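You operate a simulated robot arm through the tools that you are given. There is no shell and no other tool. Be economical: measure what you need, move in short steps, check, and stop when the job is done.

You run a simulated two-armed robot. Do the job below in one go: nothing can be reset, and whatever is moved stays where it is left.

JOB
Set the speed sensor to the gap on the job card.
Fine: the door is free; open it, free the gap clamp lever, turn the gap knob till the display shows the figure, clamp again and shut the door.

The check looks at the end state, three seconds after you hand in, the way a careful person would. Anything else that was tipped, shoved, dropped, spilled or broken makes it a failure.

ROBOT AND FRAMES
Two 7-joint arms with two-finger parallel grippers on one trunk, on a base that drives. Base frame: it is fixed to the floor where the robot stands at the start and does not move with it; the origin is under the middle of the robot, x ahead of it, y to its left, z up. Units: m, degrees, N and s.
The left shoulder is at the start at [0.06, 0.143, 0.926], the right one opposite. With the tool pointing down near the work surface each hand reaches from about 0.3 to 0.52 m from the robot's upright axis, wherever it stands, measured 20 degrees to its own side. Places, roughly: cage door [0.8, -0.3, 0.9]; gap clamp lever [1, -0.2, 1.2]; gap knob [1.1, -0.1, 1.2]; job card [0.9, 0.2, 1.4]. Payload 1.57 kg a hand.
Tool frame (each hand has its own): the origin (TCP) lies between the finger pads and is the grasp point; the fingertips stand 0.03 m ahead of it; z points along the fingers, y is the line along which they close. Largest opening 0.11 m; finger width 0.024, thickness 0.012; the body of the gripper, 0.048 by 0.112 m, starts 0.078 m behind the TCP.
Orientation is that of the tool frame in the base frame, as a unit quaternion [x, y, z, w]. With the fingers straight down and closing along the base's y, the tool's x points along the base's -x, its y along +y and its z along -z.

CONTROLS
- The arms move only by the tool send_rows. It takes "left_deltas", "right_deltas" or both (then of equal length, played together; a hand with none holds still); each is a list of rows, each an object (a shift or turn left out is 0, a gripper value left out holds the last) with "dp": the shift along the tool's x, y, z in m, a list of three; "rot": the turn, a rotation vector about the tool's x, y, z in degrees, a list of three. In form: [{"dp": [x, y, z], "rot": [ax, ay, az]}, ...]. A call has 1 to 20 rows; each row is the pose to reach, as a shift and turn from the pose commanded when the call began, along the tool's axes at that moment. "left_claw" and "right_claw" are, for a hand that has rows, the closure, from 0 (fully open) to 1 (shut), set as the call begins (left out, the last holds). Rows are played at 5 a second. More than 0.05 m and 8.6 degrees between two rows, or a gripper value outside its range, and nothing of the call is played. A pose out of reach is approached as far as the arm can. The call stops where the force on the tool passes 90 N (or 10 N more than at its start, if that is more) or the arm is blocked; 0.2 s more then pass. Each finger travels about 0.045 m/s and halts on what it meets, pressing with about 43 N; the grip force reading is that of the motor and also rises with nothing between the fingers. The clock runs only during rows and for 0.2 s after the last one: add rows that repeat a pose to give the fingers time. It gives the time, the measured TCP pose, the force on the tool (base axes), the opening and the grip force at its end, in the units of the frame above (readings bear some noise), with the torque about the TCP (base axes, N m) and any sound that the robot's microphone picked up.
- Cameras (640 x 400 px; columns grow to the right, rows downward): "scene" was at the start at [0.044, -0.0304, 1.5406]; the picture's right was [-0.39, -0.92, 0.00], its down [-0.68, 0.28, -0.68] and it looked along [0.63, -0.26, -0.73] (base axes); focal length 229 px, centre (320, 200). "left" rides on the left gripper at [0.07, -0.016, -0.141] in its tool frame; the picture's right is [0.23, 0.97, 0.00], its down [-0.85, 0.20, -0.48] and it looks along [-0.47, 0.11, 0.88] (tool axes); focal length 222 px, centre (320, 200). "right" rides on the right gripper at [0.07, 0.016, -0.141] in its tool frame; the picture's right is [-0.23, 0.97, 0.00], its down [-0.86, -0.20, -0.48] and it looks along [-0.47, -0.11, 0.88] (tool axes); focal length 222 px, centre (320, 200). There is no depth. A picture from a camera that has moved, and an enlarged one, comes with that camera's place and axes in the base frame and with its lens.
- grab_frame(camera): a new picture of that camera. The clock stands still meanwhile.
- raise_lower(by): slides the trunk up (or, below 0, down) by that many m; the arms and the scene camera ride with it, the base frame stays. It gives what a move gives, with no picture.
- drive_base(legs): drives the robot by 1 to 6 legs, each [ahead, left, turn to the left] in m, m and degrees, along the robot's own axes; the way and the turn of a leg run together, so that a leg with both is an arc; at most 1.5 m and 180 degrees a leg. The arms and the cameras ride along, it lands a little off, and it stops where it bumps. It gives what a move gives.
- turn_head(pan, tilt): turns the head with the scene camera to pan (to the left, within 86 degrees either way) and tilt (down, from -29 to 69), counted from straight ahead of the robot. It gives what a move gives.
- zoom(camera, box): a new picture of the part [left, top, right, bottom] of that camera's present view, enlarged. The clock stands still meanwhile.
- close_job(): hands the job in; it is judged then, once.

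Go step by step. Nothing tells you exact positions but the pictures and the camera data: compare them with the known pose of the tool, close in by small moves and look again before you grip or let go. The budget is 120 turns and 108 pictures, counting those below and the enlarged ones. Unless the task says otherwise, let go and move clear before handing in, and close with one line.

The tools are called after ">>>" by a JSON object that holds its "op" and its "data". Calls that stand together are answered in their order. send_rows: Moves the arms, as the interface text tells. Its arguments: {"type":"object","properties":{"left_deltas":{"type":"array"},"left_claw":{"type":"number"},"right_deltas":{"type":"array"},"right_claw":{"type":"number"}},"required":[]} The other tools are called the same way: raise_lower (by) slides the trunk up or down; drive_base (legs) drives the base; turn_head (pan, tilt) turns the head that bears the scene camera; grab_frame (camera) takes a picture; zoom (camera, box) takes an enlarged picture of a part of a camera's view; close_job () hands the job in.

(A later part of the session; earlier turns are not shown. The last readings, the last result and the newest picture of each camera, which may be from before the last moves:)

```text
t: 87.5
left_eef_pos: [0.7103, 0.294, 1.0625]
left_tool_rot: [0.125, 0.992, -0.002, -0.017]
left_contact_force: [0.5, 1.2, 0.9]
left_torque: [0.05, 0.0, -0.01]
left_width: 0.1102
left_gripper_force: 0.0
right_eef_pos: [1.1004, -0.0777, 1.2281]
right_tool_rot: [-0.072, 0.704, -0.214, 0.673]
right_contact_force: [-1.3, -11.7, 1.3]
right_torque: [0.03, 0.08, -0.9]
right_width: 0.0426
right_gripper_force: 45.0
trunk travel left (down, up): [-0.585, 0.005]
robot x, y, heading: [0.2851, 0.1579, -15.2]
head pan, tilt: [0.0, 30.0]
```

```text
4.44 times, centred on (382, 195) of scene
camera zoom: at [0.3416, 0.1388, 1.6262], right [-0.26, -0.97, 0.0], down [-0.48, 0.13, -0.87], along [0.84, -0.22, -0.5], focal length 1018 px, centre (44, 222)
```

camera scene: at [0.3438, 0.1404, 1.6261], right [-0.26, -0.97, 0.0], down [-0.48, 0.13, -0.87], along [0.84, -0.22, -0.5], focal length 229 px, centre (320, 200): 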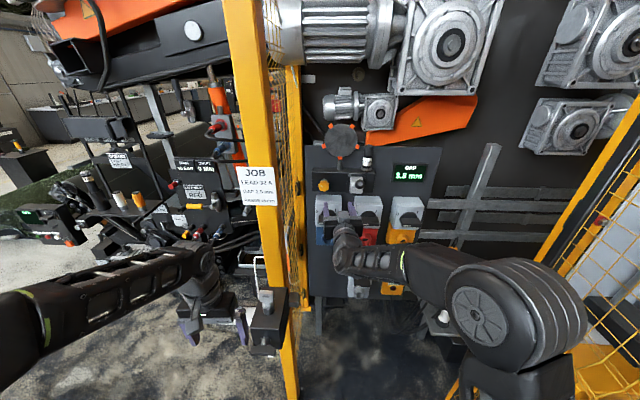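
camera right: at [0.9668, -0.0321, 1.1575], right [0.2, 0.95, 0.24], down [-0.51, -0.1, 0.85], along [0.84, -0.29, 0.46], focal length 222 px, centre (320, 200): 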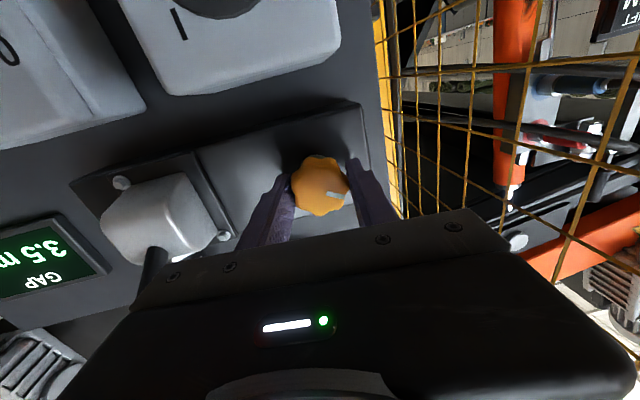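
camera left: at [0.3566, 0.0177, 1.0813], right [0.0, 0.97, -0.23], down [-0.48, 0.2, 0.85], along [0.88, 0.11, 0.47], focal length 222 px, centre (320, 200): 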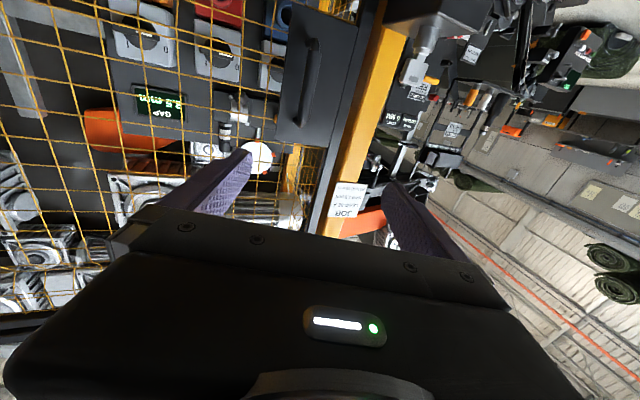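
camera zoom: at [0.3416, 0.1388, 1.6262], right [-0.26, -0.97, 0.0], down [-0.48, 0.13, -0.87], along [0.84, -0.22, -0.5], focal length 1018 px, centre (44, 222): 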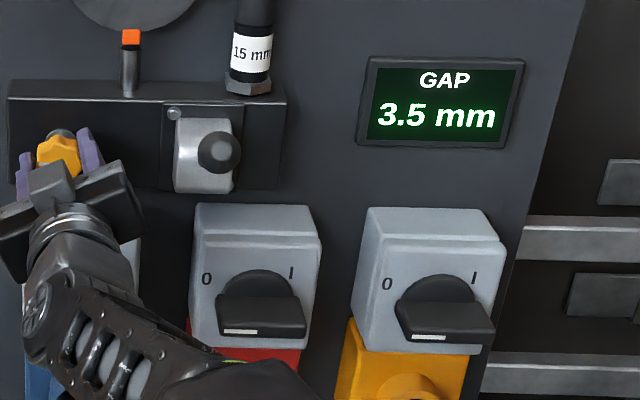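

The display still shows 3.5, so I'll check whether the knob pointer moved, then continue turning.

>>> {"op": "send_rows", "data": {"right_deltas": [{"dp": [0, 0, 0], "rot": [0, 0, -8]}, {"dp": [0, 0, 0], "rot": [0, 0, -16]}, {"dp": [0, 0, 0], "rot": [0, 0, -24]}, {"dp": [0, 0, 0], "rot": [0, 0, -32]}, {"dp": [0, 0, 0], "rot": [0, 0, -40]}, {"dp": [0, 0, 0], "rot": [0, 0, -40]}]}}

>>> {"op": "zoom", "data": {"camera": "scene", "box": [310, 150, 454, 240]}}

>>> {"op": "grab_frame", "data": {"camera": "right"}}

```text
t: 88.9
left_eef_pos: [0.7105, 0.2947, 1.0644]
left_tool_rot: [0.125, 0.992, -0.002, -0.016]
left_contact_force: [0.6, -0.4, 1.2]
left_torque: [0.0, -0.01, -0.01]
left_width: 0.1101
left_gripper_force: 0.0
right_eef_pos: [1.101, -0.0778, 1.2262]
right_tool_rot: [-0.309, 0.637, -0.432, 0.559]
right_contact_force: [-1.7, -10.9, 3.8]
right_torque: [-0.13, -0.51, -0.75]
right_width: 0.0421
right_gripper_force: 45.1
trunk travel left (down, up): [-0.585, 0.005]
robot x, y, heading: [0.2851, 0.1577, -15.0]
head pan, tilt: [0.0, 30.0]
```

```text
4.44 times, centred on (382, 195) of scene
camera zoom: at [0.3412, 0.1389, 1.6261], right [-0.26, -0.97, 0.0], down [-0.48, 0.13, -0.87], along [0.84, -0.22, -0.5], focal length 1018 px, centre (44, 222)
```

zoom: 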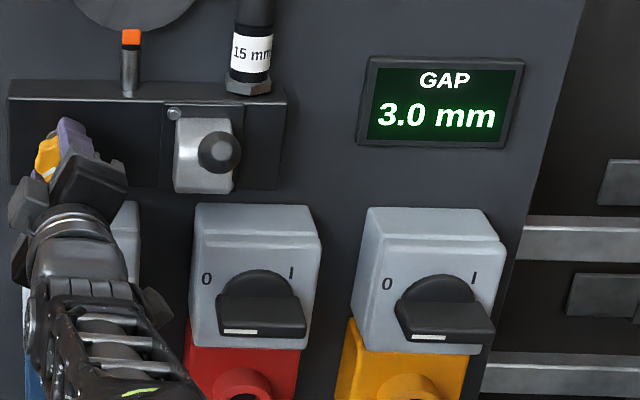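

```text
48 pictures are left
camera right: at [0.9524, -0.1016, 1.1809], right [0.13, 0.62, -0.77], down [-0.33, 0.76, 0.56], along [0.94, 0.18, 0.3], focal length 222 px, centre (320, 200)
```

right: 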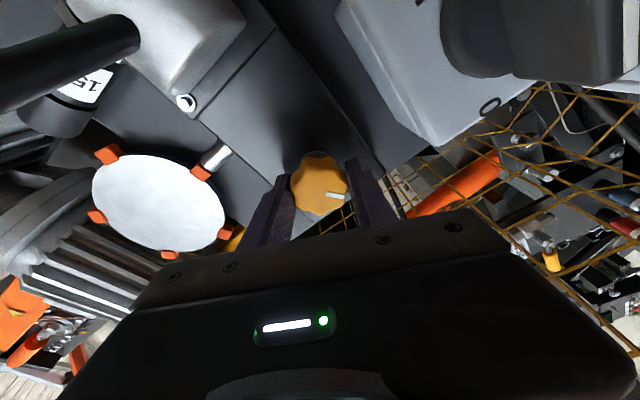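

It now reads 3.0, so the direction is right. I'll continue in smaller turns and watch the display.

>>> {"op": "send_rows", "data": {"right_deltas": [{"dp": [0, 0, 0], "rot": [0, 0, -8]}, {"dp": [0, 0, 0], "rot": [0, 0, -8]}]}}

>>> {"op": "zoom", "data": {"camera": "scene", "box": [310, 150, 454, 240]}}

>>> {"op": "send_rows", "data": {"right_deltas": [{"dp": [0, 0, 0], "rot": [0, 0, -8]}, {"dp": [0, 0, 0], "rot": [0, 0, -8]}]}}

>>> {"op": "zoom", "data": {"camera": "scene", "box": [310, 150, 454, 240]}}

```text
t: 89.5
left_eef_pos: [0.7094, 0.2943, 1.0628]
left_tool_rot: [0.125, 0.992, -0.003, -0.016]
left_contact_force: [0.0, 0.5, -1.1]
left_torque: [0.0, 0.0, 0.0]
left_width: 0.1097
left_gripper_force: 0.0
right_eef_pos: [1.1013, -0.0769, 1.2251]
right_tool_rot: [-0.352, 0.614, -0.47, 0.528]
right_contact_force: [0.4, -9.1, 2.9]
right_torque: [-0.11, -0.25, -0.55]
right_width: 0.0413
right_gripper_force: 45.2
trunk travel left (down, up): [-0.585, 0.005]
robot x, y, heading: [0.2857, 0.1596, -15.0]
head pan, tilt: [0.0, 30.0]
```

```text
4.44 times, centred on (382, 195) of scene
camera zoom: at [0.3417, 0.1392, 1.6262], right [-0.26, -0.97, 0.0], down [-0.48, 0.13, -0.87], along [0.84, -0.22, -0.5], focal length 1018 px, centre (44, 222)
```

zoom: 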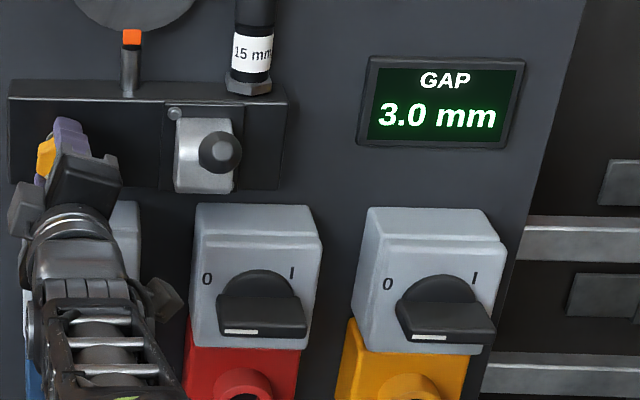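

```text
t: 90.1
left_eef_pos: [0.7101, 0.2941, 1.0633]
left_tool_rot: [0.126, 0.992, -0.003, -0.016]
left_contact_force: [0.3, -0.3, 1.0]
left_torque: [0.0, 0.0, 0.0]
left_width: 0.11
left_gripper_force: 0.0
right_eef_pos: [1.1004, -0.077, 1.2256]
right_tool_rot: [-0.395, 0.587, -0.505, 0.493]
right_contact_force: [-3.5, -6.5, 0.6]
right_torque: [-0.18, -0.56, -0.53]
right_width: 0.0412
right_gripper_force: 45.0
trunk travel left (down, up): [-0.585, 0.005]
robot x, y, heading: [0.2833, 0.1529, -15.0]
head pan, tilt: [0.0, 30.0]
```

```text
4.44 times, centred on (382, 195) of scene
camera zoom: at [0.3412, 0.1397, 1.6261], right [-0.26, -0.97, 0.0], down [-0.48, 0.13, -0.87], along [0.84, -0.22, -0.5], focal length 1018 px, centre (44, 222)
```

zoom: 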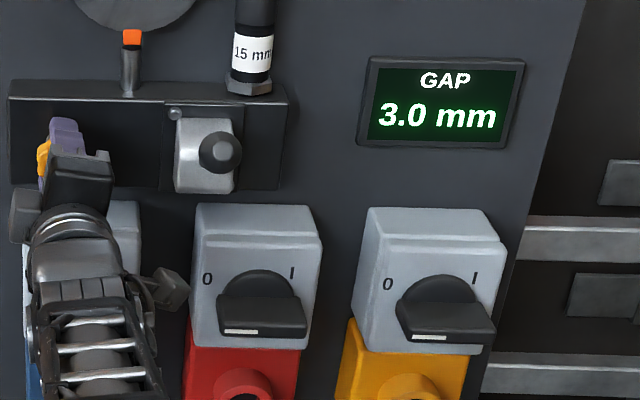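

Still 3.0 at about 80°. I'll continue in 8° steps.

>>> {"op": "send_rows", "data": {"right_deltas": [{"dp": [0, 0, 0], "rot": [0, 0, -8]}, {"dp": [0, 0, 0], "rot": [0, 0, -8]}]}}

>>> {"op": "zoom", "data": {"camera": "scene", "box": [310, 150, 454, 240]}}

>>> {"op": "send_rows", "data": {"right_deltas": [{"dp": [0, 0, 0], "rot": [0, 0, -8]}, {"dp": [0, 0, 0], "rot": [0, 0, -8]}]}}

>>> {"op": "zoom", "data": {"camera": "scene", "box": [310, 150, 454, 240]}}

```text
t: 90.7
left_eef_pos: [0.7102, 0.2946, 1.0629]
left_tool_rot: [0.125, 0.992, -0.003, -0.016]
left_contact_force: [0.3, -0.8, 0.1]
left_torque: [-0.02, 0.02, 0.02]
left_width: 0.1101
left_gripper_force: 0.0
right_eef_pos: [1.1003, -0.0757, 1.2251]
right_tool_rot: [-0.435, 0.559, -0.538, 0.457]
right_contact_force: [-2.1, -6.1, -1.8]
right_torque: [-0.19, -0.44, -0.41]
right_width: 0.0411
right_gripper_force: 45.0
trunk travel left (down, up): [-0.585, 0.005]
robot x, y, heading: [0.2852, 0.1573, -15.0]
head pan, tilt: [0.0, 30.0]
```

```text
4.44 times, centred on (382, 195) of scene
camera zoom: at [0.3416, 0.1399, 1.6261], right [-0.26, -0.97, 0.0], down [-0.48, 0.13, -0.87], along [0.84, -0.22, -0.5], focal length 1018 px, centre (44, 222)
```

zoom: 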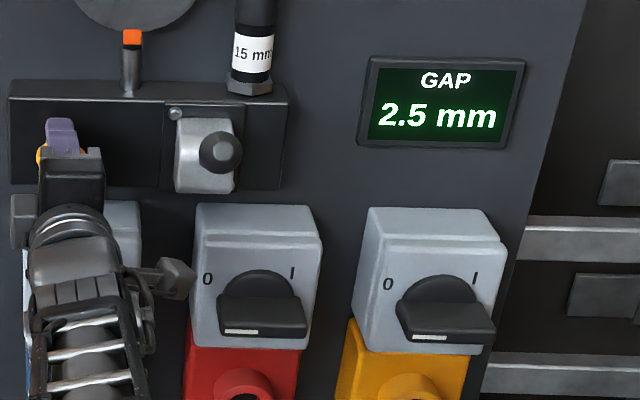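

```text
t: 91.3
left_eef_pos: [0.7099, 0.2951, 1.0624]
left_tool_rot: [0.126, 0.992, -0.002, -0.016]
left_contact_force: [-0.3, 0.4, 0.3]
left_torque: [0.01, 0.02, -0.02]
left_width: 0.1099
left_gripper_force: 0.0
right_eef_pos: [1.1008, -0.0765, 1.2252]
right_tool_rot: [0.472, -0.528, 0.569, -0.419]
right_contact_force: [-1.5, -5.2, -0.3]
right_torque: [0.5, 1.38, -0.45]
right_width: 0.0411
right_gripper_force: 45.1
trunk travel left (down, up): [-0.585, 0.005]
robot x, y, heading: [0.2807, 0.1584, -15.0]
head pan, tilt: [0.0, 30.0]
```

```text
4.44 times, centred on (382, 195) of scene
camera zoom: at [0.3419, 0.1398, 1.6261], right [-0.26, -0.97, 0.0], down [-0.48, 0.13, -0.87], along [0.84, -0.22, -0.5], focal length 1018 px, centre (44, 222)
```

zoom: 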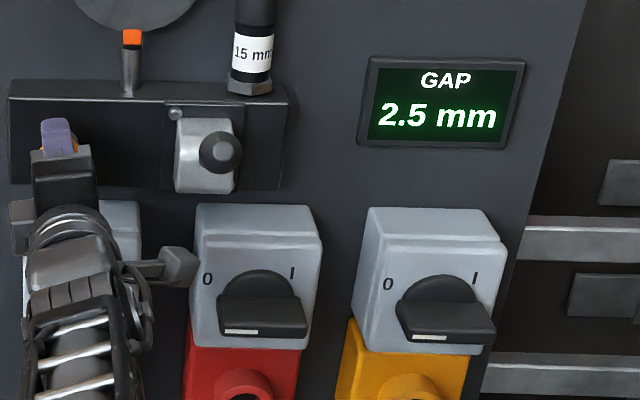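

It now reads 2.5. I'll turn 8° more toward the middle of the step so it isn't sitting on the edge.

>>> {"op": "send_rows", "data": {"right_deltas": [{"dp": [0, 0, 0], "rot": [0, 0, -8]}, {"dp": [0, 0, 0], "rot": [0, 0, -12]}, {"dp": [0, 0, 0], "rot": [0, 0, -12]}]}}

>>> {"op": "zoom", "data": {"camera": "scene", "box": [310, 150, 454, 240]}}

>>> {"op": "grab_frame", "data": {"camera": "right"}}

```text
t: 92.1
left_eef_pos: [0.7099, 0.2949, 1.0635]
left_tool_rot: [0.125, 0.992, -0.002, -0.016]
left_contact_force: [0.4, -0.8, -0.5]
left_torque: [0.01, -0.01, 0.01]
left_width: 0.1099
left_gripper_force: 0.0
right_eef_pos: [1.1013, -0.0762, 1.2242]
right_tool_rot: [0.526, -0.475, 0.609, -0.355]
right_contact_force: [-8.4, -3.1, -6.0]
right_torque: [0.32, 1.17, -0.43]
right_width: 0.0417
right_gripper_force: 45.2
trunk travel left (down, up): [-0.585, 0.005]
robot x, y, heading: [0.2833, 0.1588, -15.1]
head pan, tilt: [0.0, 30.0]
```

```text
4.44 times, centred on (382, 195) of scene
camera zoom: at [0.3415, 0.14, 1.6261], right [-0.26, -0.97, 0.0], down [-0.48, 0.13, -0.87], along [0.84, -0.22, -0.5], focal length 1018 px, centre (44, 222)
```

zoom: 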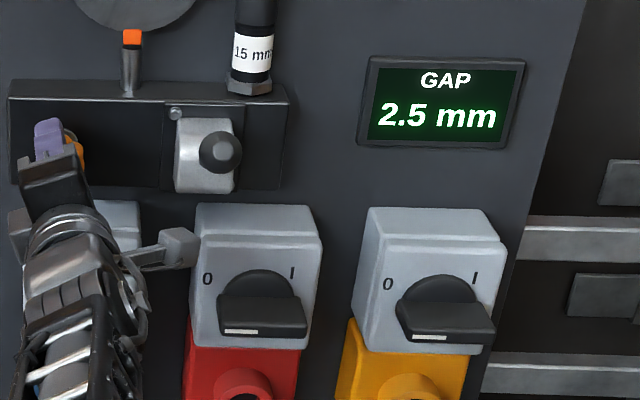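

```text
42 pictures are left
camera right: at [0.9491, -0.117, 1.2313], right [-0.02, -0.07, -1.0], down [-0.29, 0.96, -0.07], along [0.96, 0.29, -0.04], focal length 222 px, centre (320, 200)
```

right: 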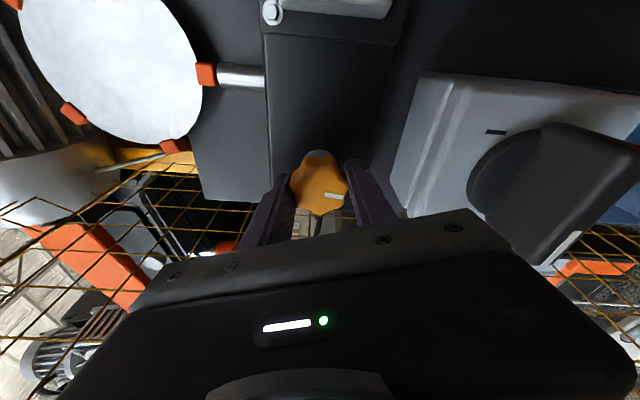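

It reads 2.5 and the knob turned about 95°. I'll release, back straight out and recheck.

>>> {"op": "send_rows", "data": {"right_deltas": [{"dp": [0, 0, 0]}, {"dp": [0, 0, 0]}, {"dp": [0, 0, 0]}, {"dp": [0, 0, 0]}, {"dp": [0, 0, -0.03]}, {"dp": [0, 0, -0.07]}, {"dp": [0, 0, -0.11]}, {"dp": [0, 0, -0.15]}, {"dp": [0, 0, -0.15]}], "right_claw": 0.36}}

>>> {"op": "grab_frame", "data": {"camera": "scene"}}

>>> {"op": "zoom", "data": {"camera": "scene", "box": [310, 150, 454, 240]}}

```text
t: 94.1
left_eef_pos: [0.7107, 0.2966, 1.063]
left_tool_rot: [0.125, 0.992, -0.002, -0.016]
left_contact_force: [0.2, 0.1, -0.2]
left_torque: [0.03, 0.0, -0.01]
left_width: 0.1098
left_gripper_force: 0.1
right_eef_pos: [0.9548, -0.046, 1.225]
right_tool_rot: [0.525, -0.475, 0.61, -0.357]
right_contact_force: [0.9, 0.5, -0.1]
right_torque: [0.01, 0.01, -0.03]
right_width: 0.0706
right_gripper_force: 0.1
trunk travel left (down, up): [-0.585, 0.005]
robot x, y, heading: [0.2858, 0.1568, -15.0]
head pan, tilt: [0.0, 30.0]
```

```text
41 pictures are left
camera scene: at [0.3426, 0.1407, 1.6261], right [-0.26, -0.97, 0.0], down [-0.48, 0.13, -0.87], along [0.84, -0.22, -0.5], focal length 229 px, centre (320, 200)
```

scene: 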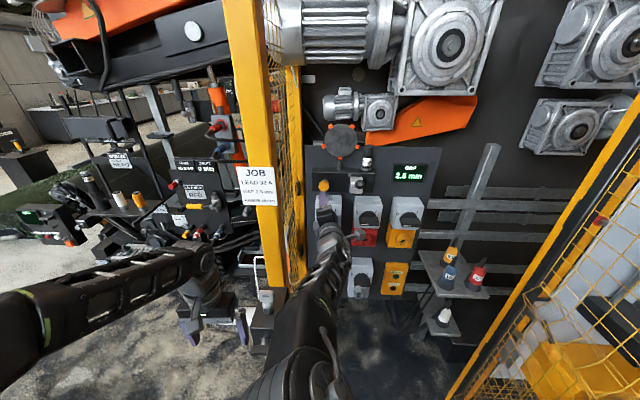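

```text
4.44 times, centred on (382, 195) of scene
camera zoom: at [0.3426, 0.1407, 1.6261], right [-0.26, -0.97, 0.0], down [-0.48, 0.13, -0.87], along [0.84, -0.22, -0.5], focal length 1018 px, centre (44, 222)
```

zoom: 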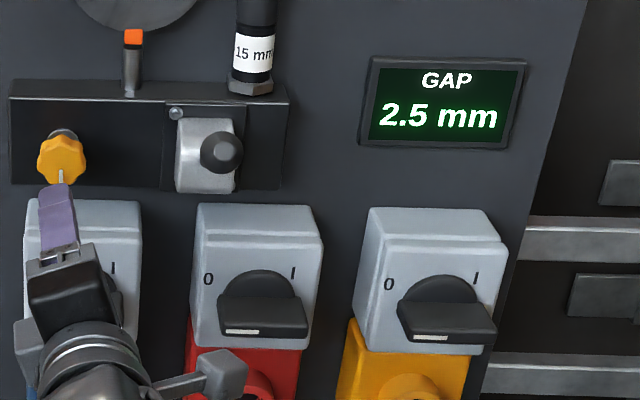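

The knob now points straight down and the display holds 2.5. Next I'll roll the hand back upright and bring it above and behind the lever ball to press it down.

>>> {"op": "send_rows", "data": {"right_deltas": [{"dp": [0, 0, -0.02], "rot": [0, 0, 8]}, {"dp": [0, 0, -0.03], "rot": [0, 0, 16]}, {"dp": [0.015, -0.006, -0.04], "rot": [0, 0, 24]}, {"dp": [0.03, -0.012, -0.04], "rot": [0, 0, 32]}, {"dp": [0.045, -0.018, -0.04], "rot": [0, 0, 40]}, {"dp": [0.06, -0.024, -0.04], "rot": [0, 0, 48]}, {"dp": [0.075, -0.03, -0.04], "rot": [0, 0, 56]}, {"dp": [0.09, -0.036, -0.04], "rot": [0, 0, 64]}, {"dp": [0.105, -0.042, -0.04], "rot": [0, 0, 72]}, {"dp": [0.12, -0.048, -0.04], "rot": [0, 0, 80]}, {"dp": [0.135, -0.054, -0.04], "rot": [0, 0, 88]}, {"dp": [0.15, -0.06, -0.04], "rot": [0, 0, 96]}, {"dp": [0.158, -0.06, -0.04], "rot": [0, 0, 104]}, {"dp": [0.158, -0.06, -0.03], "rot": [0, 0, 108]}, {"dp": [0.158, -0.06, -0.03], "rot": [0, 0, 108]}], "right_claw": 0.89}}

>>> {"op": "zoom", "data": {"camera": "scene", "box": [300, 140, 444, 230]}}

>>> {"op": "grab_frame", "data": {"camera": "right"}}

```text
t: 97.3
left_eef_pos: [0.7115, 0.2949, 1.0632]
left_tool_rot: [0.124, 0.992, -0.003, -0.017]
left_contact_force: [-0.7, -0.1, -0.3]
left_torque: [0.03, -0.01, 0.01]
left_width: 0.1102
left_gripper_force: 0.1
right_eef_pos: [0.8972, -0.169, 1.3304]
right_tool_rot: [0.076, 0.704, -0.068, 0.703]
right_contact_force: [0.2, 0.2, 0.6]
right_torque: [-0.02, -0.03, -0.02]
right_width: 0.0122
right_gripper_force: 0.0
trunk travel left (down, up): [-0.585, 0.005]
robot x, y, heading: [0.2827, 0.1573, -15.0]
head pan, tilt: [0.0, 30.0]
```

```text
4.44 times, centred on (372, 185) of scene
camera zoom: at [0.3414, 0.1407, 1.6262], right [-0.26, -0.97, 0.0], down [-0.48, 0.13, -0.87], along [0.84, -0.22, -0.5], focal length 1018 px, centre (89, 267)
```

zoom: 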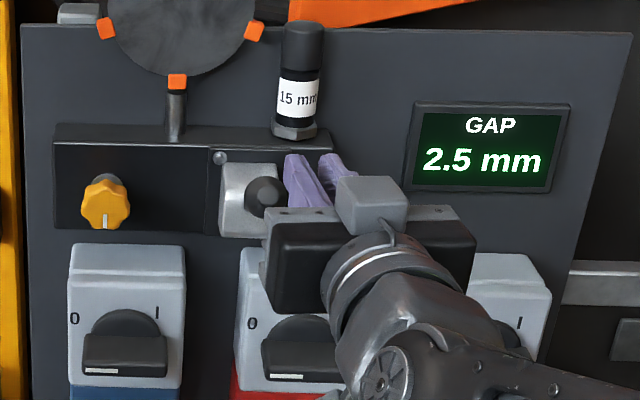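

```text
38 pictures are left
camera right: at [0.7646, -0.1224, 1.2623], right [0.2, 0.95, 0.24], down [-0.51, -0.11, 0.85], along [0.84, -0.29, 0.46], focal length 222 px, centre (320, 200)
```

right: 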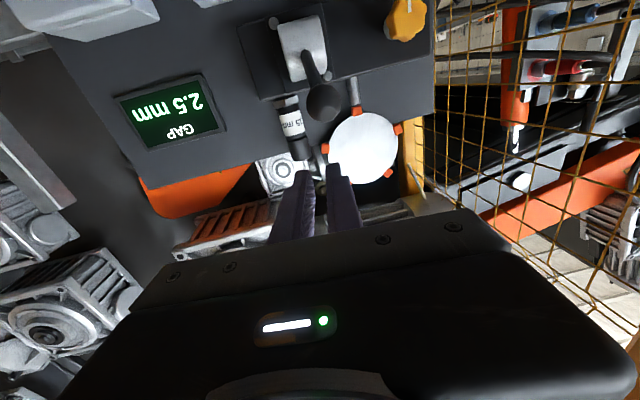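

The ball is at [0.985, -0.17, 1.28]. I'll move above it and press down along the arc.

>>> {"op": "send_rows", "data": {"right_deltas": [{"dp": [-0.005, 0.017, 0.02]}, {"dp": [-0.005, 0.0174, 0.055]}, {"dp": [-0.005, 0.0174, 0.0894]}, {"dp": [-0.005, 0.0174, 0.0894]}]}}

>>> {"op": "send_rows", "data": {"right_deltas": [{"dp": [0.015, 0, 0]}, {"dp": [0.03, 0, 0]}, {"dp": [0.045, 0.0, -0.005]}, {"dp": [0.06, 0.001, -0.009]}, {"dp": [0.075, 0.001, -0.009]}, {"dp": [0.09, 0.001, -0.008]}, {"dp": [0.09, 0.001, -0.008]}]}}

>>> {"op": "zoom", "data": {"camera": "scene", "box": [300, 140, 444, 230]}}

>>> {"op": "grab_frame", "data": {"camera": "right"}}

```text
t: 98.3
left_eef_pos: [0.7094, 0.2951, 1.0643]
left_tool_rot: [0.125, 0.992, -0.002, -0.016]
left_contact_force: [0.3, -0.8, -0.3]
left_torque: [-0.02, 0.0, -0.04]
left_width: 0.1102
left_gripper_force: 0.1
right_eef_pos: [0.9885, -0.1706, 1.3371]
right_tool_rot: [0.076, 0.704, -0.068, 0.703]
right_contact_force: [0.4, -0.4, 0.5]
right_torque: [0.02, 0.05, -0.01]
right_width: 0.012
right_gripper_force: 0.1
trunk travel left (down, up): [-0.585, 0.005]
robot x, y, heading: [0.2794, 0.1581, -14.8]
head pan, tilt: [0.0, 30.0]
```

```text
t: 99.9
left_eef_pos: [0.7101, 0.2954, 1.0632]
left_tool_rot: [0.126, 0.992, -0.002, -0.016]
left_contact_force: [-1.2, 0.1, 0.8]
left_torque: [-0.02, 0.01, -0.02]
left_width: 0.11
left_gripper_force: 0.1
right_eef_pos: [0.9816, -0.1676, 1.2447]
right_tool_rot: [0.076, 0.704, -0.069, 0.703]
right_contact_force: [-0.2, 0.0, -0.5]
right_torque: [0.0, 0.02, 0.0]
right_width: 0.0122
right_gripper_force: 0.0
trunk travel left (down, up): [-0.585, 0.005]
robot x, y, heading: [0.282, 0.1583, -15.0]
head pan, tilt: [0.0, 30.0]
```

```text
4.44 times, centred on (372, 185) of scene
camera zoom: at [0.3417, 0.1411, 1.6261], right [-0.26, -0.97, 0.0], down [-0.48, 0.13, -0.87], along [0.84, -0.22, -0.5], focal length 1018 px, centre (89, 267)
```

zoom: 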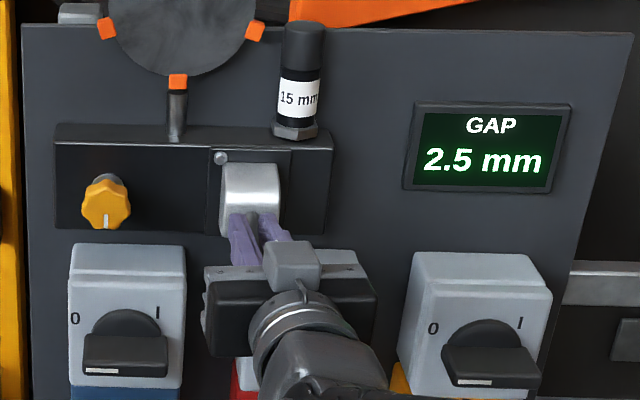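

```text
36 pictures are left
camera right: at [0.8481, -0.1207, 1.176], right [0.2, 0.95, 0.24], down [-0.51, -0.11, 0.85], along [0.84, -0.29, 0.46], focal length 222 px, centre (320, 200)
```

right: 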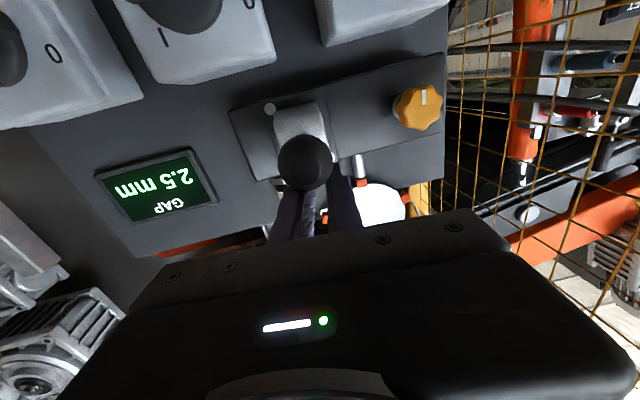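

The lever follows. I'll press the remaining travel down to its stop.

>>> {"op": "send_rows", "data": {"right_deltas": [{"dp": [0.012, 0, 0.001]}, {"dp": [0.024, 0, 0.003]}, {"dp": [0.034, 0, 0.005]}, {"dp": [0.044, 0, 0.008]}, {"dp": [0.05, 0, 0.009]}, {"dp": [0.05, 0, 0.009]}]}}

>>> {"op": "grab_frame", "data": {"camera": "right"}}

>>> {"op": "zoom", "data": {"camera": "scene", "box": [300, 140, 444, 230]}}

```text
t: 101.3
left_eef_pos: [0.7056, 0.2966, 1.064]
left_tool_rot: [0.125, 0.992, -0.004, -0.014]
left_contact_force: [0.3, 0.0, 0.3]
left_torque: [0.02, -0.05, 0.01]
left_width: 0.1099
left_gripper_force: 0.0
right_eef_pos: [0.9877, -0.1672, 1.2073]
right_tool_rot: [0.075, 0.696, -0.07, 0.711]
right_contact_force: [-8.6, 1.1, 32.9]
right_torque: [-0.61, -0.83, 0.07]
right_width: 0.0128
right_gripper_force: 0.1
trunk travel left (down, up): [-0.585, 0.005]
robot x, y, heading: [0.2819, 0.1535, -14.8]
head pan, tilt: [0.0, 30.0]
```

```text
35 pictures are left
camera right: at [0.855, -0.1208, 1.1356], right [0.2, 0.95, 0.24], down [-0.53, -0.1, 0.84], along [0.83, -0.29, 0.48], focal length 222 px, centre (320, 200)
```

right: 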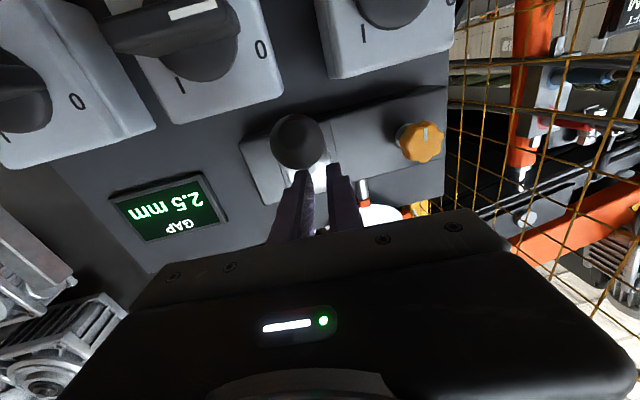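

```text
4.44 times, centred on (372, 185) of scene
camera zoom: at [0.3361, 0.143, 1.6268], right [-0.26, -0.97, 0.0], down [-0.48, 0.13, -0.87], along [0.84, -0.22, -0.5], focal length 1018 px, centre (89, 267)
```

zoom: 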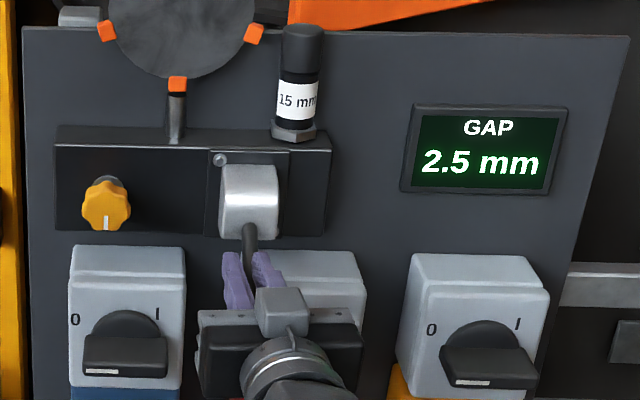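

The lever is nearly back at its original angle with 33 N resisting. I'll press slightly more to seat it, then back off and look.

>>> {"op": "send_rows", "data": {"right_deltas": [{"dp": [0.006, 0, 0]}, {"dp": [0.012, 0, 0]}, {"dp": [0.014, 0, 0]}, {"dp": [0.014, 0, 0]}]}}

>>> {"op": "send_rows", "data": {"right_deltas": [{"dp": [-0.03, 0, 0]}, {"dp": [-0.05, 0, -0.03]}, {"dp": [-0.05, 0, -0.07]}, {"dp": [-0.05, -0.02, -0.11]}, {"dp": [-0.05, -0.04, -0.14]}, {"dp": [-0.05, -0.04, -0.14]}]}}

>>> {"op": "zoom", "data": {"camera": "scene", "box": [300, 140, 444, 230]}}

>>> {"op": "grab_frame", "data": {"camera": "right"}}

```text
t: 102.3
left_eef_pos: [0.7059, 0.2976, 1.0643]
left_tool_rot: [0.125, 0.992, -0.003, -0.013]
left_contact_force: [-0.3, -0.3, -0.8]
left_torque: [0.0, -0.01, 0.0]
left_width: 0.1098
left_gripper_force: 0.1
right_eef_pos: [0.986, -0.1682, 1.2056]
right_tool_rot: [0.078, 0.686, -0.073, 0.719]
right_contact_force: [-4.1, 2.4, 56.3]
right_torque: [-0.8, -1.54, 0.09]
right_width: 0.0103
right_gripper_force: 0.1
trunk travel left (down, up): [-0.585, 0.005]
robot x, y, heading: [0.2837, 0.1563, -14.9]
head pan, tilt: [0.0, 30.0]
```

```text
t: 103.7
left_eef_pos: [0.711, 0.2953, 1.0628]
left_tool_rot: [0.126, 0.992, -0.003, -0.016]
left_contact_force: [-0.1, 0.4, 0.9]
left_torque: [0.0, -0.02, 0.02]
left_width: 0.1102
left_gripper_force: 0.1
right_eef_pos: [0.8442, -0.1777, 1.2317]
right_tool_rot: [0.076, 0.704, -0.07, 0.703]
right_contact_force: [-0.7, 0.3, -0.6]
right_torque: [0.0, 0.02, 0.02]
right_width: 0.012
right_gripper_force: 0.0
trunk travel left (down, up): [-0.585, 0.005]
robot x, y, heading: [0.2815, 0.1577, -14.9]
head pan, tilt: [0.0, 30.0]
```

```text
4.44 times, centred on (372, 185) of scene
camera zoom: at [0.3424, 0.1411, 1.6261], right [-0.26, -0.97, 0.0], down [-0.48, 0.13, -0.87], along [0.84, -0.22, -0.5], focal length 1018 px, centre (89, 267)
```

zoom: 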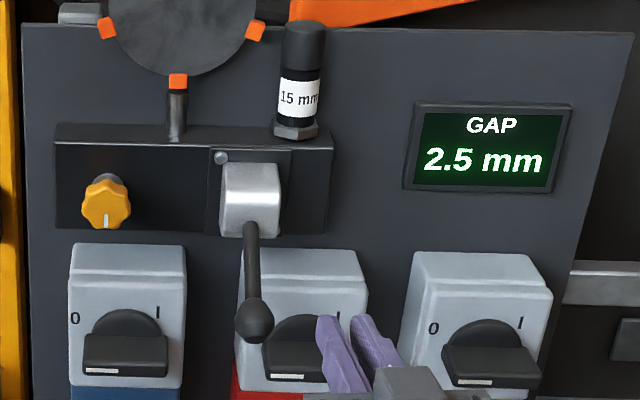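

```text
32 pictures are left
camera right: at [0.7112, -0.1325, 1.1632], right [0.2, 0.95, 0.24], down [-0.51, -0.11, 0.85], along [0.84, -0.29, 0.46], focal length 222 px, centre (320, 200)
```

right: 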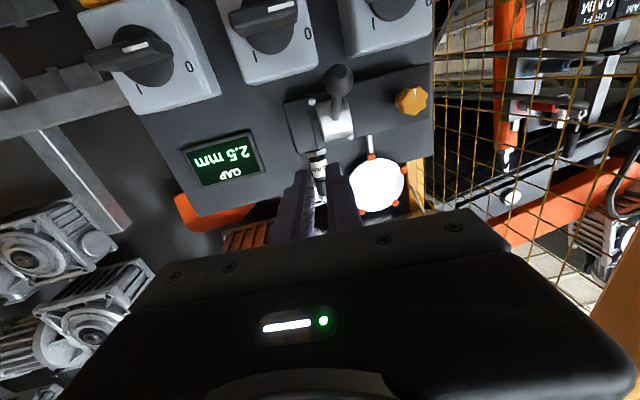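

The lever is clamped again and the display reads 2.5. Next I'll back out of the cage and return the arms to the narrow driving pose.

>>> {"op": "drive_base", "data": {"legs": [[-0.441, -0.094, 0]]}}

>>> {"op": "send_rows", "data": {"left_deltas": [{"dp": [-0.03, -0.008, -0.008], "rot": [0, -6, 0]}, {"dp": [-0.06, -0.016, -0.016], "rot": [0, -12, 0]}, {"dp": [-0.09, -0.024, -0.024], "rot": [0, -18, 0]}, {"dp": [-0.12, -0.032, -0.032], "rot": [0, -25, 0]}, {"dp": [-0.15, -0.04, -0.04], "rot": [0, -32, 0]}, {"dp": [-0.185, -0.05, -0.048], "rot": [0, -39, 0]}, {"dp": [-0.22, -0.06, -0.056], "rot": [0, -46, 0]}, {"dp": [-0.255, -0.07, -0.064], "rot": [0, -53, 0]}, {"dp": [-0.29, -0.08, -0.072], "rot": [0, -60, 0]}, {"dp": [-0.325, -0.09, -0.08], "rot": [0, -67, 0]}, {"dp": [-0.36, -0.1, -0.09], "rot": [0, -74, 0]}, {"dp": [-0.395, -0.11, -0.1], "rot": [0, -81, 0]}, {"dp": [-0.43, -0.12, -0.11], "rot": [0, -88, 0]}, {"dp": [-0.43, -0.12, -0.11], "rot": [0, -90, 0]}], "right_deltas": [{"dp": [0, 0, 0.015]}, {"dp": [0, 0, 0.03]}, {"dp": [0, 0, 0.045]}, {"dp": [0.01, 0, 0.06]}, {"dp": [0.01, 0, 0.075]}, {"dp": [0.02, 0, 0.09]}, {"dp": [0.02, 0, 0.105]}, {"dp": [0.03, 0, 0.12]}, {"dp": [0.03, 0, 0.135]}, {"dp": [0.04, 0, 0.15]}, {"dp": [0.04, 0, 0.165]}, {"dp": [0.05, 0, 0.18]}, {"dp": [0.06, 0, 0.195]}, {"dp": [0.06, 0, 0.21]}]}}

>>> {"op": "turn_head", "data": {"pan": -35, "tilt": 45}}

>>> {"op": "grab_frame", "data": {"camera": "scene"}}

```text
t: 106.3
left_eef_pos: [0.2716, 0.3156, 1.0626]
left_tool_rot: [0.122, 0.992, -0.003, -0.015]
left_contact_force: [-0.2, 0.3, 0.4]
left_torque: [0.01, 0.0, 0.02]
left_width: 0.1101
left_gripper_force: 0.2
right_eef_pos: [0.409, -0.1583, 1.2336]
right_tool_rot: [0.073, 0.704, -0.068, 0.703]
right_contact_force: [0.1, 0.2, -0.4]
right_torque: [0.0, 0.04, 0.0]
right_width: 0.0119
right_gripper_force: 0.0
trunk travel left (down, up): [-0.585, 0.005]
robot x, y, heading: [-0.1556, 0.1732, -14.8]
head pan, tilt: [0.0, 30.0]
```

```text
t: 109.3
left_eef_pos: [0.664, 0.0964, 1.1601]
left_tool_rot: [0.085, 0.725, -0.087, 0.678]
left_contact_force: [-0.1, -0.2, 0.3]
left_torque: [0.0, -0.02, -0.04]
left_width: 0.1101
left_gripper_force: 0.0
right_eef_pos: [0.6154, -0.198, 1.1715]
right_tool_rot: [0.074, 0.704, -0.067, 0.703]
right_contact_force: [0.2, 1.2, -0.2]
right_torque: [-0.01, 0.0, -0.01]
right_width: 0.0125
right_gripper_force: 0.1
trunk travel left (down, up): [-0.585, 0.005]
robot x, y, heading: [-0.1541, 0.173, -15.0]
head pan, tilt: [0.0, 30.0]
```

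```text
t: 110.4
left_eef_pos: [0.665, 0.0958, 1.16]
left_tool_rot: [0.085, 0.725, -0.086, 0.678]
left_contact_force: [-1.1, 0.8, -0.1]
left_torque: [0.01, 0.02, -0.05]
left_width: 0.1101
left_gripper_force: 0.0
right_eef_pos: [0.6151, -0.1971, 1.1704]
right_tool_rot: [0.073, 0.704, -0.068, 0.703]
right_contact_force: [0.1, 0.1, 1.5]
right_torque: [0.04, 0.02, 0.0]
right_width: 0.012
right_gripper_force: 0.1
trunk travel left (down, up): [-0.585, 0.005]
robot x, y, heading: [-0.156, 0.1729, -14.3]
head pan, tilt: [-35.0, 45.0]
```

```text
31 pictures are left
camera scene: at [-0.1296, 0.1198, 1.6036], right [-0.76, -0.65, 0.0], down [-0.46, 0.54, -0.71], along [0.46, -0.54, -0.71], focal length 229 px, centre (320, 200)
```

scene: 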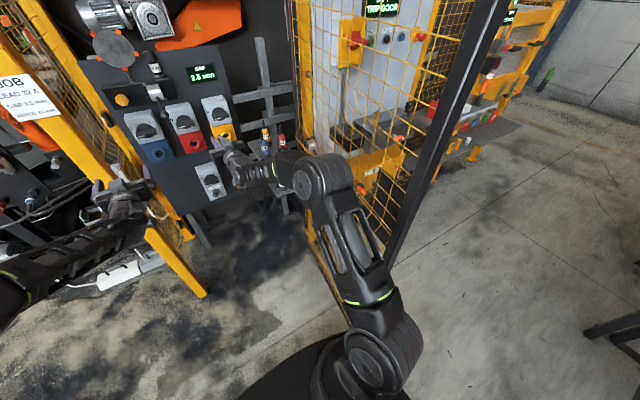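

The door tip is still at about [-0.05, -0.35]. I'll retrace the known route: turn left, shift back, and yaw to 110°.

>>> {"op": "drive_base", "data": {"legs": [[0, 0, 93.3], [-0.229, 0.249, 0]]}}

>>> {"op": "drive_base", "data": {"legs": [[0, 0, 30.5]]}}

```text
t: 116.5
left_eef_pos: [-0.4111, 0.8217, 1.1606]
left_tool_rot: [-0.468, 0.56, 0.433, 0.529]
left_contact_force: [-0.9, 0.1, 0.4]
left_torque: [0.0, 0.01, -0.02]
left_width: 0.1099
left_gripper_force: 0.1
right_eef_pos: [-0.1156, 0.79, 1.1703]
right_tool_rot: [-0.461, 0.537, 0.465, 0.532]
right_contact_force: [-0.9, 0.6, 0.7]
right_torque: [0.0, 0.02, -0.05]
right_width: 0.0123
right_gripper_force: 0.0
trunk travel left (down, up): [-0.585, 0.005]
robot x, y, heading: [-0.4424, -0.0006, 78.6]
head pan, tilt: [-35.0, 45.0]
```

```text
t: 118.4
left_eef_pos: [-0.8342, 0.7239, 1.1592]
left_tool_rot: [0.6, -0.417, -0.557, -0.396]
left_contact_force: [-0.4, 0.2, -0.1]
left_torque: [0.0, 0.01, 0.01]
left_width: 0.1101
left_gripper_force: 0.2
right_eef_pos: [-0.5627, 0.8465, 1.1706]
right_tool_rot: [-0.587, 0.396, 0.589, 0.39]
right_contact_force: [0.6, -0.8, -0.7]
right_torque: [-0.01, -0.01, 0.0]
right_width: 0.0122
right_gripper_force: 0.1
trunk travel left (down, up): [-0.585, 0.005]
robot x, y, heading: [-0.4438, -0.001, 109.4]
head pan, tilt: [-35.0, 45.0]
```

I'll continue along the proven line back to the south side of the door.

>>> {"op": "drive_base", "data": {"legs": [[-0.134, 0.1, 0], [-0.414, 0.149, 0]]}}

>>> {"op": "drive_base", "data": {"legs": [[-0.349, 0.107, 0]]}}

>>> {"op": "turn_head", "data": {"pan": -30, "tilt": 45}}

>>> {"op": "grab_frame", "data": {"camera": "scene"}}

```text
t: 122.1
left_eef_pos: [-0.8838, 0.1313, 1.1612]
left_tool_rot: [0.598, -0.418, -0.557, -0.397]
left_contact_force: [1.0, -1.0, 0.4]
left_torque: [-0.03, 0.02, 0.0]
left_width: 0.11
left_gripper_force: 0.0
right_eef_pos: [-0.6107, 0.2537, 1.1701]
right_tool_rot: [-0.585, 0.397, 0.587, 0.393]
right_contact_force: [-0.2, -0.7, -0.1]
right_torque: [0.0, 0.0, -0.01]
right_width: 0.012
right_gripper_force: 0.1
trunk travel left (down, up): [-0.585, 0.005]
robot x, y, heading: [-0.4964, -0.5911, 109.1]
head pan, tilt: [-35.0, 45.0]
```

```text
t: 124.5
left_eef_pos: [-0.8676, -0.2338, 1.1595]
left_tool_rot: [0.598, -0.42, -0.555, -0.398]
left_contact_force: [0.3, -0.2, 0.4]
left_torque: [0.0, 0.01, -0.01]
left_width: 0.11
left_gripper_force: 0.0
right_eef_pos: [-0.5955, -0.114, 1.1702]
right_tool_rot: [-0.585, 0.398, 0.587, 0.393]
right_contact_force: [0.7, 0.2, 0.0]
right_torque: [0.0, -0.01, -0.03]
right_width: 0.0122
right_gripper_force: 0.1
trunk travel left (down, up): [-0.585, 0.005]
robot x, y, heading: [-0.4828, -0.9614, 108.6]
head pan, tilt: [-35.0, 45.0]
```

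```text
t: 125.1
left_eef_pos: [-0.8683, -0.2326, 1.1588]
left_tool_rot: [0.597, -0.419, -0.556, -0.398]
left_contact_force: [1.0, -0.3, 0.1]
left_torque: [0.0, 0.0, 0.03]
left_width: 0.1103
left_gripper_force: 0.1
right_eef_pos: [-0.5946, -0.1134, 1.1716]
right_tool_rot: [-0.585, 0.399, 0.587, 0.393]
right_contact_force: [-0.5, 0.1, -0.6]
right_torque: [0.02, 0.01, 0.03]
right_width: 0.012
right_gripper_force: 0.1
trunk travel left (down, up): [-0.585, 0.005]
robot x, y, heading: [-0.4845, -0.9596, 108.9]
head pan, tilt: [-30.0, 45.0]
```

```text
30 pictures are left
camera scene: at [-0.4579, -0.908, 1.6035], right [0.98, -0.2, 0.0], down [-0.14, -0.69, -0.71], along [0.14, 0.69, -0.71], focal length 229 px, centre (320, 200)
```

scene: 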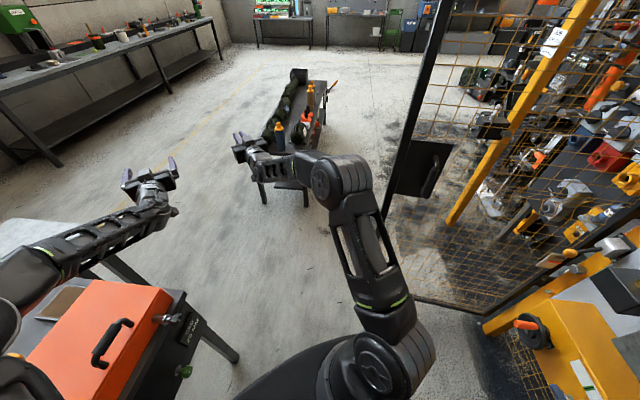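

I'm past the door tip again. I'll turn to heading 90°, back up, set the right hand to its earlier handle pose with jaws open, and slide right in front of the handle.

>>> {"op": "drive_base", "data": {"legs": [[0, 0, -18.9], [-0.38, 0, 0]]}}

>>> {"op": "send_rows", "data": {"right_deltas": [{"dp": [0.015, -0.02, -0.02], "rot": [-1, 0, 0]}, {"dp": [0.03, -0.04, -0.04], "rot": [-2, 0, 0]}, {"dp": [0.045, -0.06, -0.06], "rot": [-3, 0, 0]}, {"dp": [0.06, -0.08, -0.08], "rot": [-4, 0, 0]}, {"dp": [0.075, -0.095, -0.11], "rot": [-5, 0, 0]}, {"dp": [0.075, -0.095, -0.11], "rot": [-5, 0, 0]}, {"dp": [0.075, -0.095, -0.11], "rot": [-5, 0, 0]}], "right_claw": 0}}

>>> {"op": "drive_base", "data": {"legs": [[0, -0.22, 0]]}}

>>> {"op": "grab_frame", "data": {"camera": "right"}}

```text
t: 128.6
left_eef_pos: [-0.6087, -0.5334, 1.1595]
left_tool_rot: [0.519, -0.513, -0.482, -0.486]
left_contact_force: [0.3, 0.3, -0.3]
left_torque: [0.03, 0.01, 0.0]
left_width: 0.1101
left_gripper_force: 0.0
right_eef_pos: [-0.313, -0.509, 1.1716]
right_tool_rot: [-0.51, 0.49, 0.514, 0.485]
right_contact_force: [0.4, 0.1, 0.0]
right_torque: [0.0, -0.02, 0.0]
right_width: 0.0121
right_gripper_force: 0.0
trunk travel left (down, up): [-0.585, 0.005]
robot x, y, heading: [-0.4874, -1.3452, 89.4]
head pan, tilt: [-30.0, 45.0]
```

```text
t: 130.2
left_eef_pos: [-0.611, -0.5332, 1.1599]
left_tool_rot: [0.518, -0.514, -0.481, -0.486]
left_contact_force: [-0.5, 0.1, 0.1]
left_torque: [0.0, -0.01, 0.0]
left_width: 0.11
left_gripper_force: 0.0
right_eef_pos: [-0.2143, -0.6158, 1.0939]
right_tool_rot: [-0.531, 0.467, 0.534, 0.463]
right_contact_force: [0.7, 0.8, -0.4]
right_torque: [0.0, 0.02, 0.01]
right_width: 0.1102
right_gripper_force: 0.0
trunk travel left (down, up): [-0.585, 0.005]
robot x, y, heading: [-0.4825, -1.3471, 89.5]
head pan, tilt: [-30.0, 45.0]
```

```text
t: 131.9
left_eef_pos: [-0.3891, -0.5352, 1.1604]
left_tool_rot: [0.519, -0.513, -0.482, -0.484]
left_contact_force: [0.4, 1.3, 0.0]
left_torque: [0.0, 0.02, 0.02]
left_width: 0.1095
left_gripper_force: 0.1
right_eef_pos: [0.0069, -0.6168, 1.0938]
right_tool_rot: [-0.531, 0.467, 0.535, 0.462]
right_contact_force: [0.5, 0.2, 0.9]
right_torque: [0.01, 0.01, 0.03]
right_width: 0.1099
right_gripper_force: 0.1
trunk travel left (down, up): [-0.585, 0.005]
robot x, y, heading: [-0.2641, -1.346, 89.4]
head pan, tilt: [-30.0, 45.0]
```

```text
29 pictures are left
camera right: at [0.0107, -0.7579, 1.0249], right [-0.96, -0.13, 0.24], down [0.27, -0.45, 0.85], along [-0.01, 0.89, 0.46], focal length 222 px, centre (320, 200)
```

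right: 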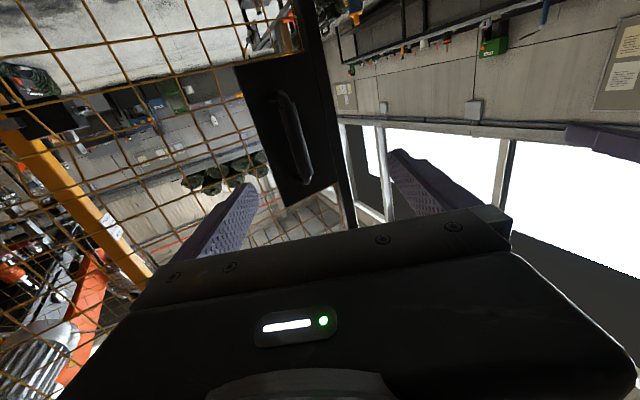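

The handle is straight ahead at about [0.016, -0.41, 1.09]. I'll drive onto it and grip.

>>> {"op": "drive_base", "data": {"legs": [[0.198, -0.008, 0]]}}

>>> {"op": "send_rows", "data": {"right_deltas": [{"dp": [0, 0, 0]}, {"dp": [0, 0, 0]}, {"dp": [0, 0, 0]}, {"dp": [0, 0, 0]}, {"dp": [0, 0, 0]}, {"dp": [0, 0, 0]}, {"dp": [0, 0, 0]}], "right_claw": 1}}

>>> {"op": "grab_frame", "data": {"camera": "right"}}

```text
t: 133.4
left_eef_pos: [-0.3833, -0.3378, 1.1599]
left_tool_rot: [0.521, -0.512, -0.482, -0.484]
left_contact_force: [0.2, 1.0, -0.5]
left_torque: [0.02, -0.01, 0.01]
left_width: 0.1102
left_gripper_force: 0.0
right_eef_pos: [0.0119, -0.4184, 1.0932]
right_tool_rot: [-0.532, 0.467, 0.535, 0.461]
right_contact_force: [0.3, 0.5, -0.1]
right_torque: [0.02, -0.04, -0.01]
right_width: 0.1099
right_gripper_force: 0.0
trunk travel left (down, up): [-0.585, 0.005]
robot x, y, heading: [-0.2531, -1.153, 89.7]
head pan, tilt: [-30.0, 45.0]
```

```text
t: 135.0
left_eef_pos: [-0.3809, -0.3392, 1.161]
left_tool_rot: [0.519, -0.513, -0.482, -0.484]
left_contact_force: [0.0, 0.4, -0.2]
left_torque: [0.0, 0.03, 0.02]
left_width: 0.1101
left_gripper_force: 0.0
right_eef_pos: [0.0172, -0.4201, 1.0942]
right_tool_rot: [-0.531, 0.467, 0.534, 0.463]
right_contact_force: [15.1, -4.4, 1.7]
right_torque: [-0.18, -0.79, -0.38]
right_width: 0.0249
right_gripper_force: 32.9
trunk travel left (down, up): [-0.585, 0.005]
robot x, y, heading: [-0.2564, -1.1503, 89.9]
head pan, tilt: [-30.0, 45.0]
```

```text
28 pictures are left
camera right: at [0.0213, -0.5616, 1.025], right [-0.96, -0.13, 0.24], down [0.27, -0.45, 0.85], along [-0.01, 0.89, 0.46], focal length 222 px, centre (320, 200)
```

right: 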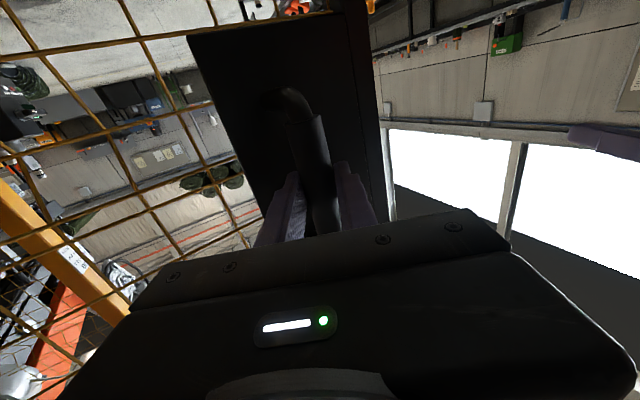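

The handle is gripped. A refined hinge fit gives [0.648, -0.659], about 85° from shut. I'll pull the left arm in, then close the door with 15° arc legs.

>>> {"op": "send_rows", "data": {"left_deltas": [{"dp": [0, 0, -0.04]}, {"dp": [0, 0, -0.08]}, {"dp": [0, 0, -0.12]}, {"dp": [0, 0, -0.16]}, {"dp": [0, 0, -0.2]}, {"dp": [0, 0, -0.24]}, {"dp": [0, 0, -0.26]}]}}

>>> {"op": "drive_base", "data": {"legs": [[0.251, 0.096, -15]]}}

>>> {"op": "drive_base", "data": {"legs": [[0.251, 0.096, -15]]}}

```text
t: 136.6
left_eef_pos: [-0.3773, -0.6004, 1.1775]
left_tool_rot: [0.519, -0.512, -0.483, -0.484]
left_contact_force: [0.6, 0.2, 0.3]
left_torque: [-0.02, 0.02, -0.01]
left_width: 0.11
left_gripper_force: 0.1
right_eef_pos: [0.0172, -0.4203, 1.0934]
right_tool_rot: [-0.531, 0.468, 0.535, 0.462]
right_contact_force: [23.9, -10.9, 2.0]
right_torque: [0.22, -0.75, -0.14]
right_width: 0.0248
right_gripper_force: 36.5
trunk travel left (down, up): [-0.585, 0.005]
robot x, y, heading: [-0.2535, -1.1513, 89.6]
head pan, tilt: [-30.0, 45.0]
```

```text
t: 138.6
left_eef_pos: [-0.305, -0.3198, 1.1756]
left_tool_rot: [-0.454, 0.573, 0.418, 0.54]
left_contact_force: [0.8, -0.3, 0.1]
left_torque: [0.04, 0.02, 0.03]
left_width: 0.1099
left_gripper_force: 0.1
right_eef_pos: [0.1179, -0.2413, 1.094]
right_tool_rot: [-0.473, 0.527, 0.475, 0.523]
right_contact_force: [-18.4, 13.7, -4.1]
right_torque: [0.4, -0.64, 0.26]
right_width: 0.025
right_gripper_force: 36.5
trunk travel left (down, up): [-0.585, 0.005]
robot x, y, heading: [-0.3177, -0.888, 75.5]
head pan, tilt: [-30.0, 45.0]
```

```text
t: 140.4
left_eef_pos: [-0.1507, -0.0721, 1.1737]
left_tool_rot: [-0.375, 0.628, 0.341, 0.591]
left_contact_force: [0.9, 0.0, 0.7]
left_torque: [0.04, 0.01, -0.02]
left_width: 0.11
left_gripper_force: 0.0
right_eef_pos: [0.2678, -0.1008, 1.0942]
right_tool_rot: [-0.406, 0.581, 0.407, 0.577]
right_contact_force: [-31.3, 42.8, -15.1]
right_torque: [-0.53, -0.41, 0.0]
right_width: 0.0248
right_gripper_force: 36.3
trunk travel left (down, up): [-0.585, 0.005]
robot x, y, heading: [-0.3096, -0.6179, 60.5]
head pan, tilt: [-30.0, 45.0]
```

It's tracking well with a small outward strain. I'll continue with a radial correction.

>>> {"op": "drive_base", "data": {"legs": [[0.245, 0.102, -15]]}}

>>> {"op": "drive_base", "data": {"legs": [[0.236, 0.09, -15]]}}

>>> {"op": "grab_frame", "data": {"camera": "scene"}}

```text
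t: 142.3
left_eef_pos: [0.0533, 0.1171, 1.1736]
left_tool_rot: [-0.288, 0.672, 0.26, 0.631]
left_contact_force: [0.7, -0.5, -0.2]
left_torque: [0.0, 0.01, -0.02]
left_width: 0.11
left_gripper_force: 0.0
right_eef_pos: [0.443, -0.0158, 1.0941]
right_tool_rot: [-0.329, 0.627, 0.332, 0.624]
right_contact_force: [-14.5, 39.4, -16.8]
right_torque: [-0.46, -0.51, 0.07]
right_width: 0.025
right_gripper_force: 36.8
trunk travel left (down, up): [-0.585, 0.005]
robot x, y, heading: [-0.2482, -0.3691, 45.3]
head pan, tilt: [-30.0, 45.0]
```

```text
t: 144.1
left_eef_pos: [0.2978, 0.2365, 1.1733]
left_tool_rot: [-0.198, 0.704, 0.176, 0.659]
left_contact_force: [-0.4, -0.8, 0.0]
left_torque: [-0.02, 0.0, -0.03]
left_width: 0.1102
left_gripper_force: 0.1
right_eef_pos: [0.6353, 0.0157, 1.0943]
right_tool_rot: [-0.25, 0.663, 0.253, 0.659]
right_contact_force: [-1.6, 49.0, -17.2]
right_torque: [-0.62, -0.32, -0.04]
right_width: 0.0248
right_gripper_force: 36.8
trunk travel left (down, up): [-0.585, 0.005]
robot x, y, heading: [-0.1183, -0.1562, 30.1]
head pan, tilt: [-30.0, 45.0]
```

```text
27 pictures are left
camera scene: at [-0.0594, -0.1627, 1.6035], right [0.0, -1.0, 0.01], down [-0.71, -0.01, -0.71], along [0.71, 0.0, -0.71], focal length 229 px, centre (320, 200)
```

scene: 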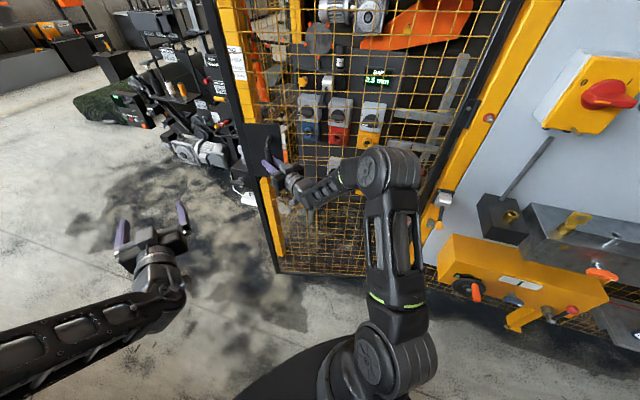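

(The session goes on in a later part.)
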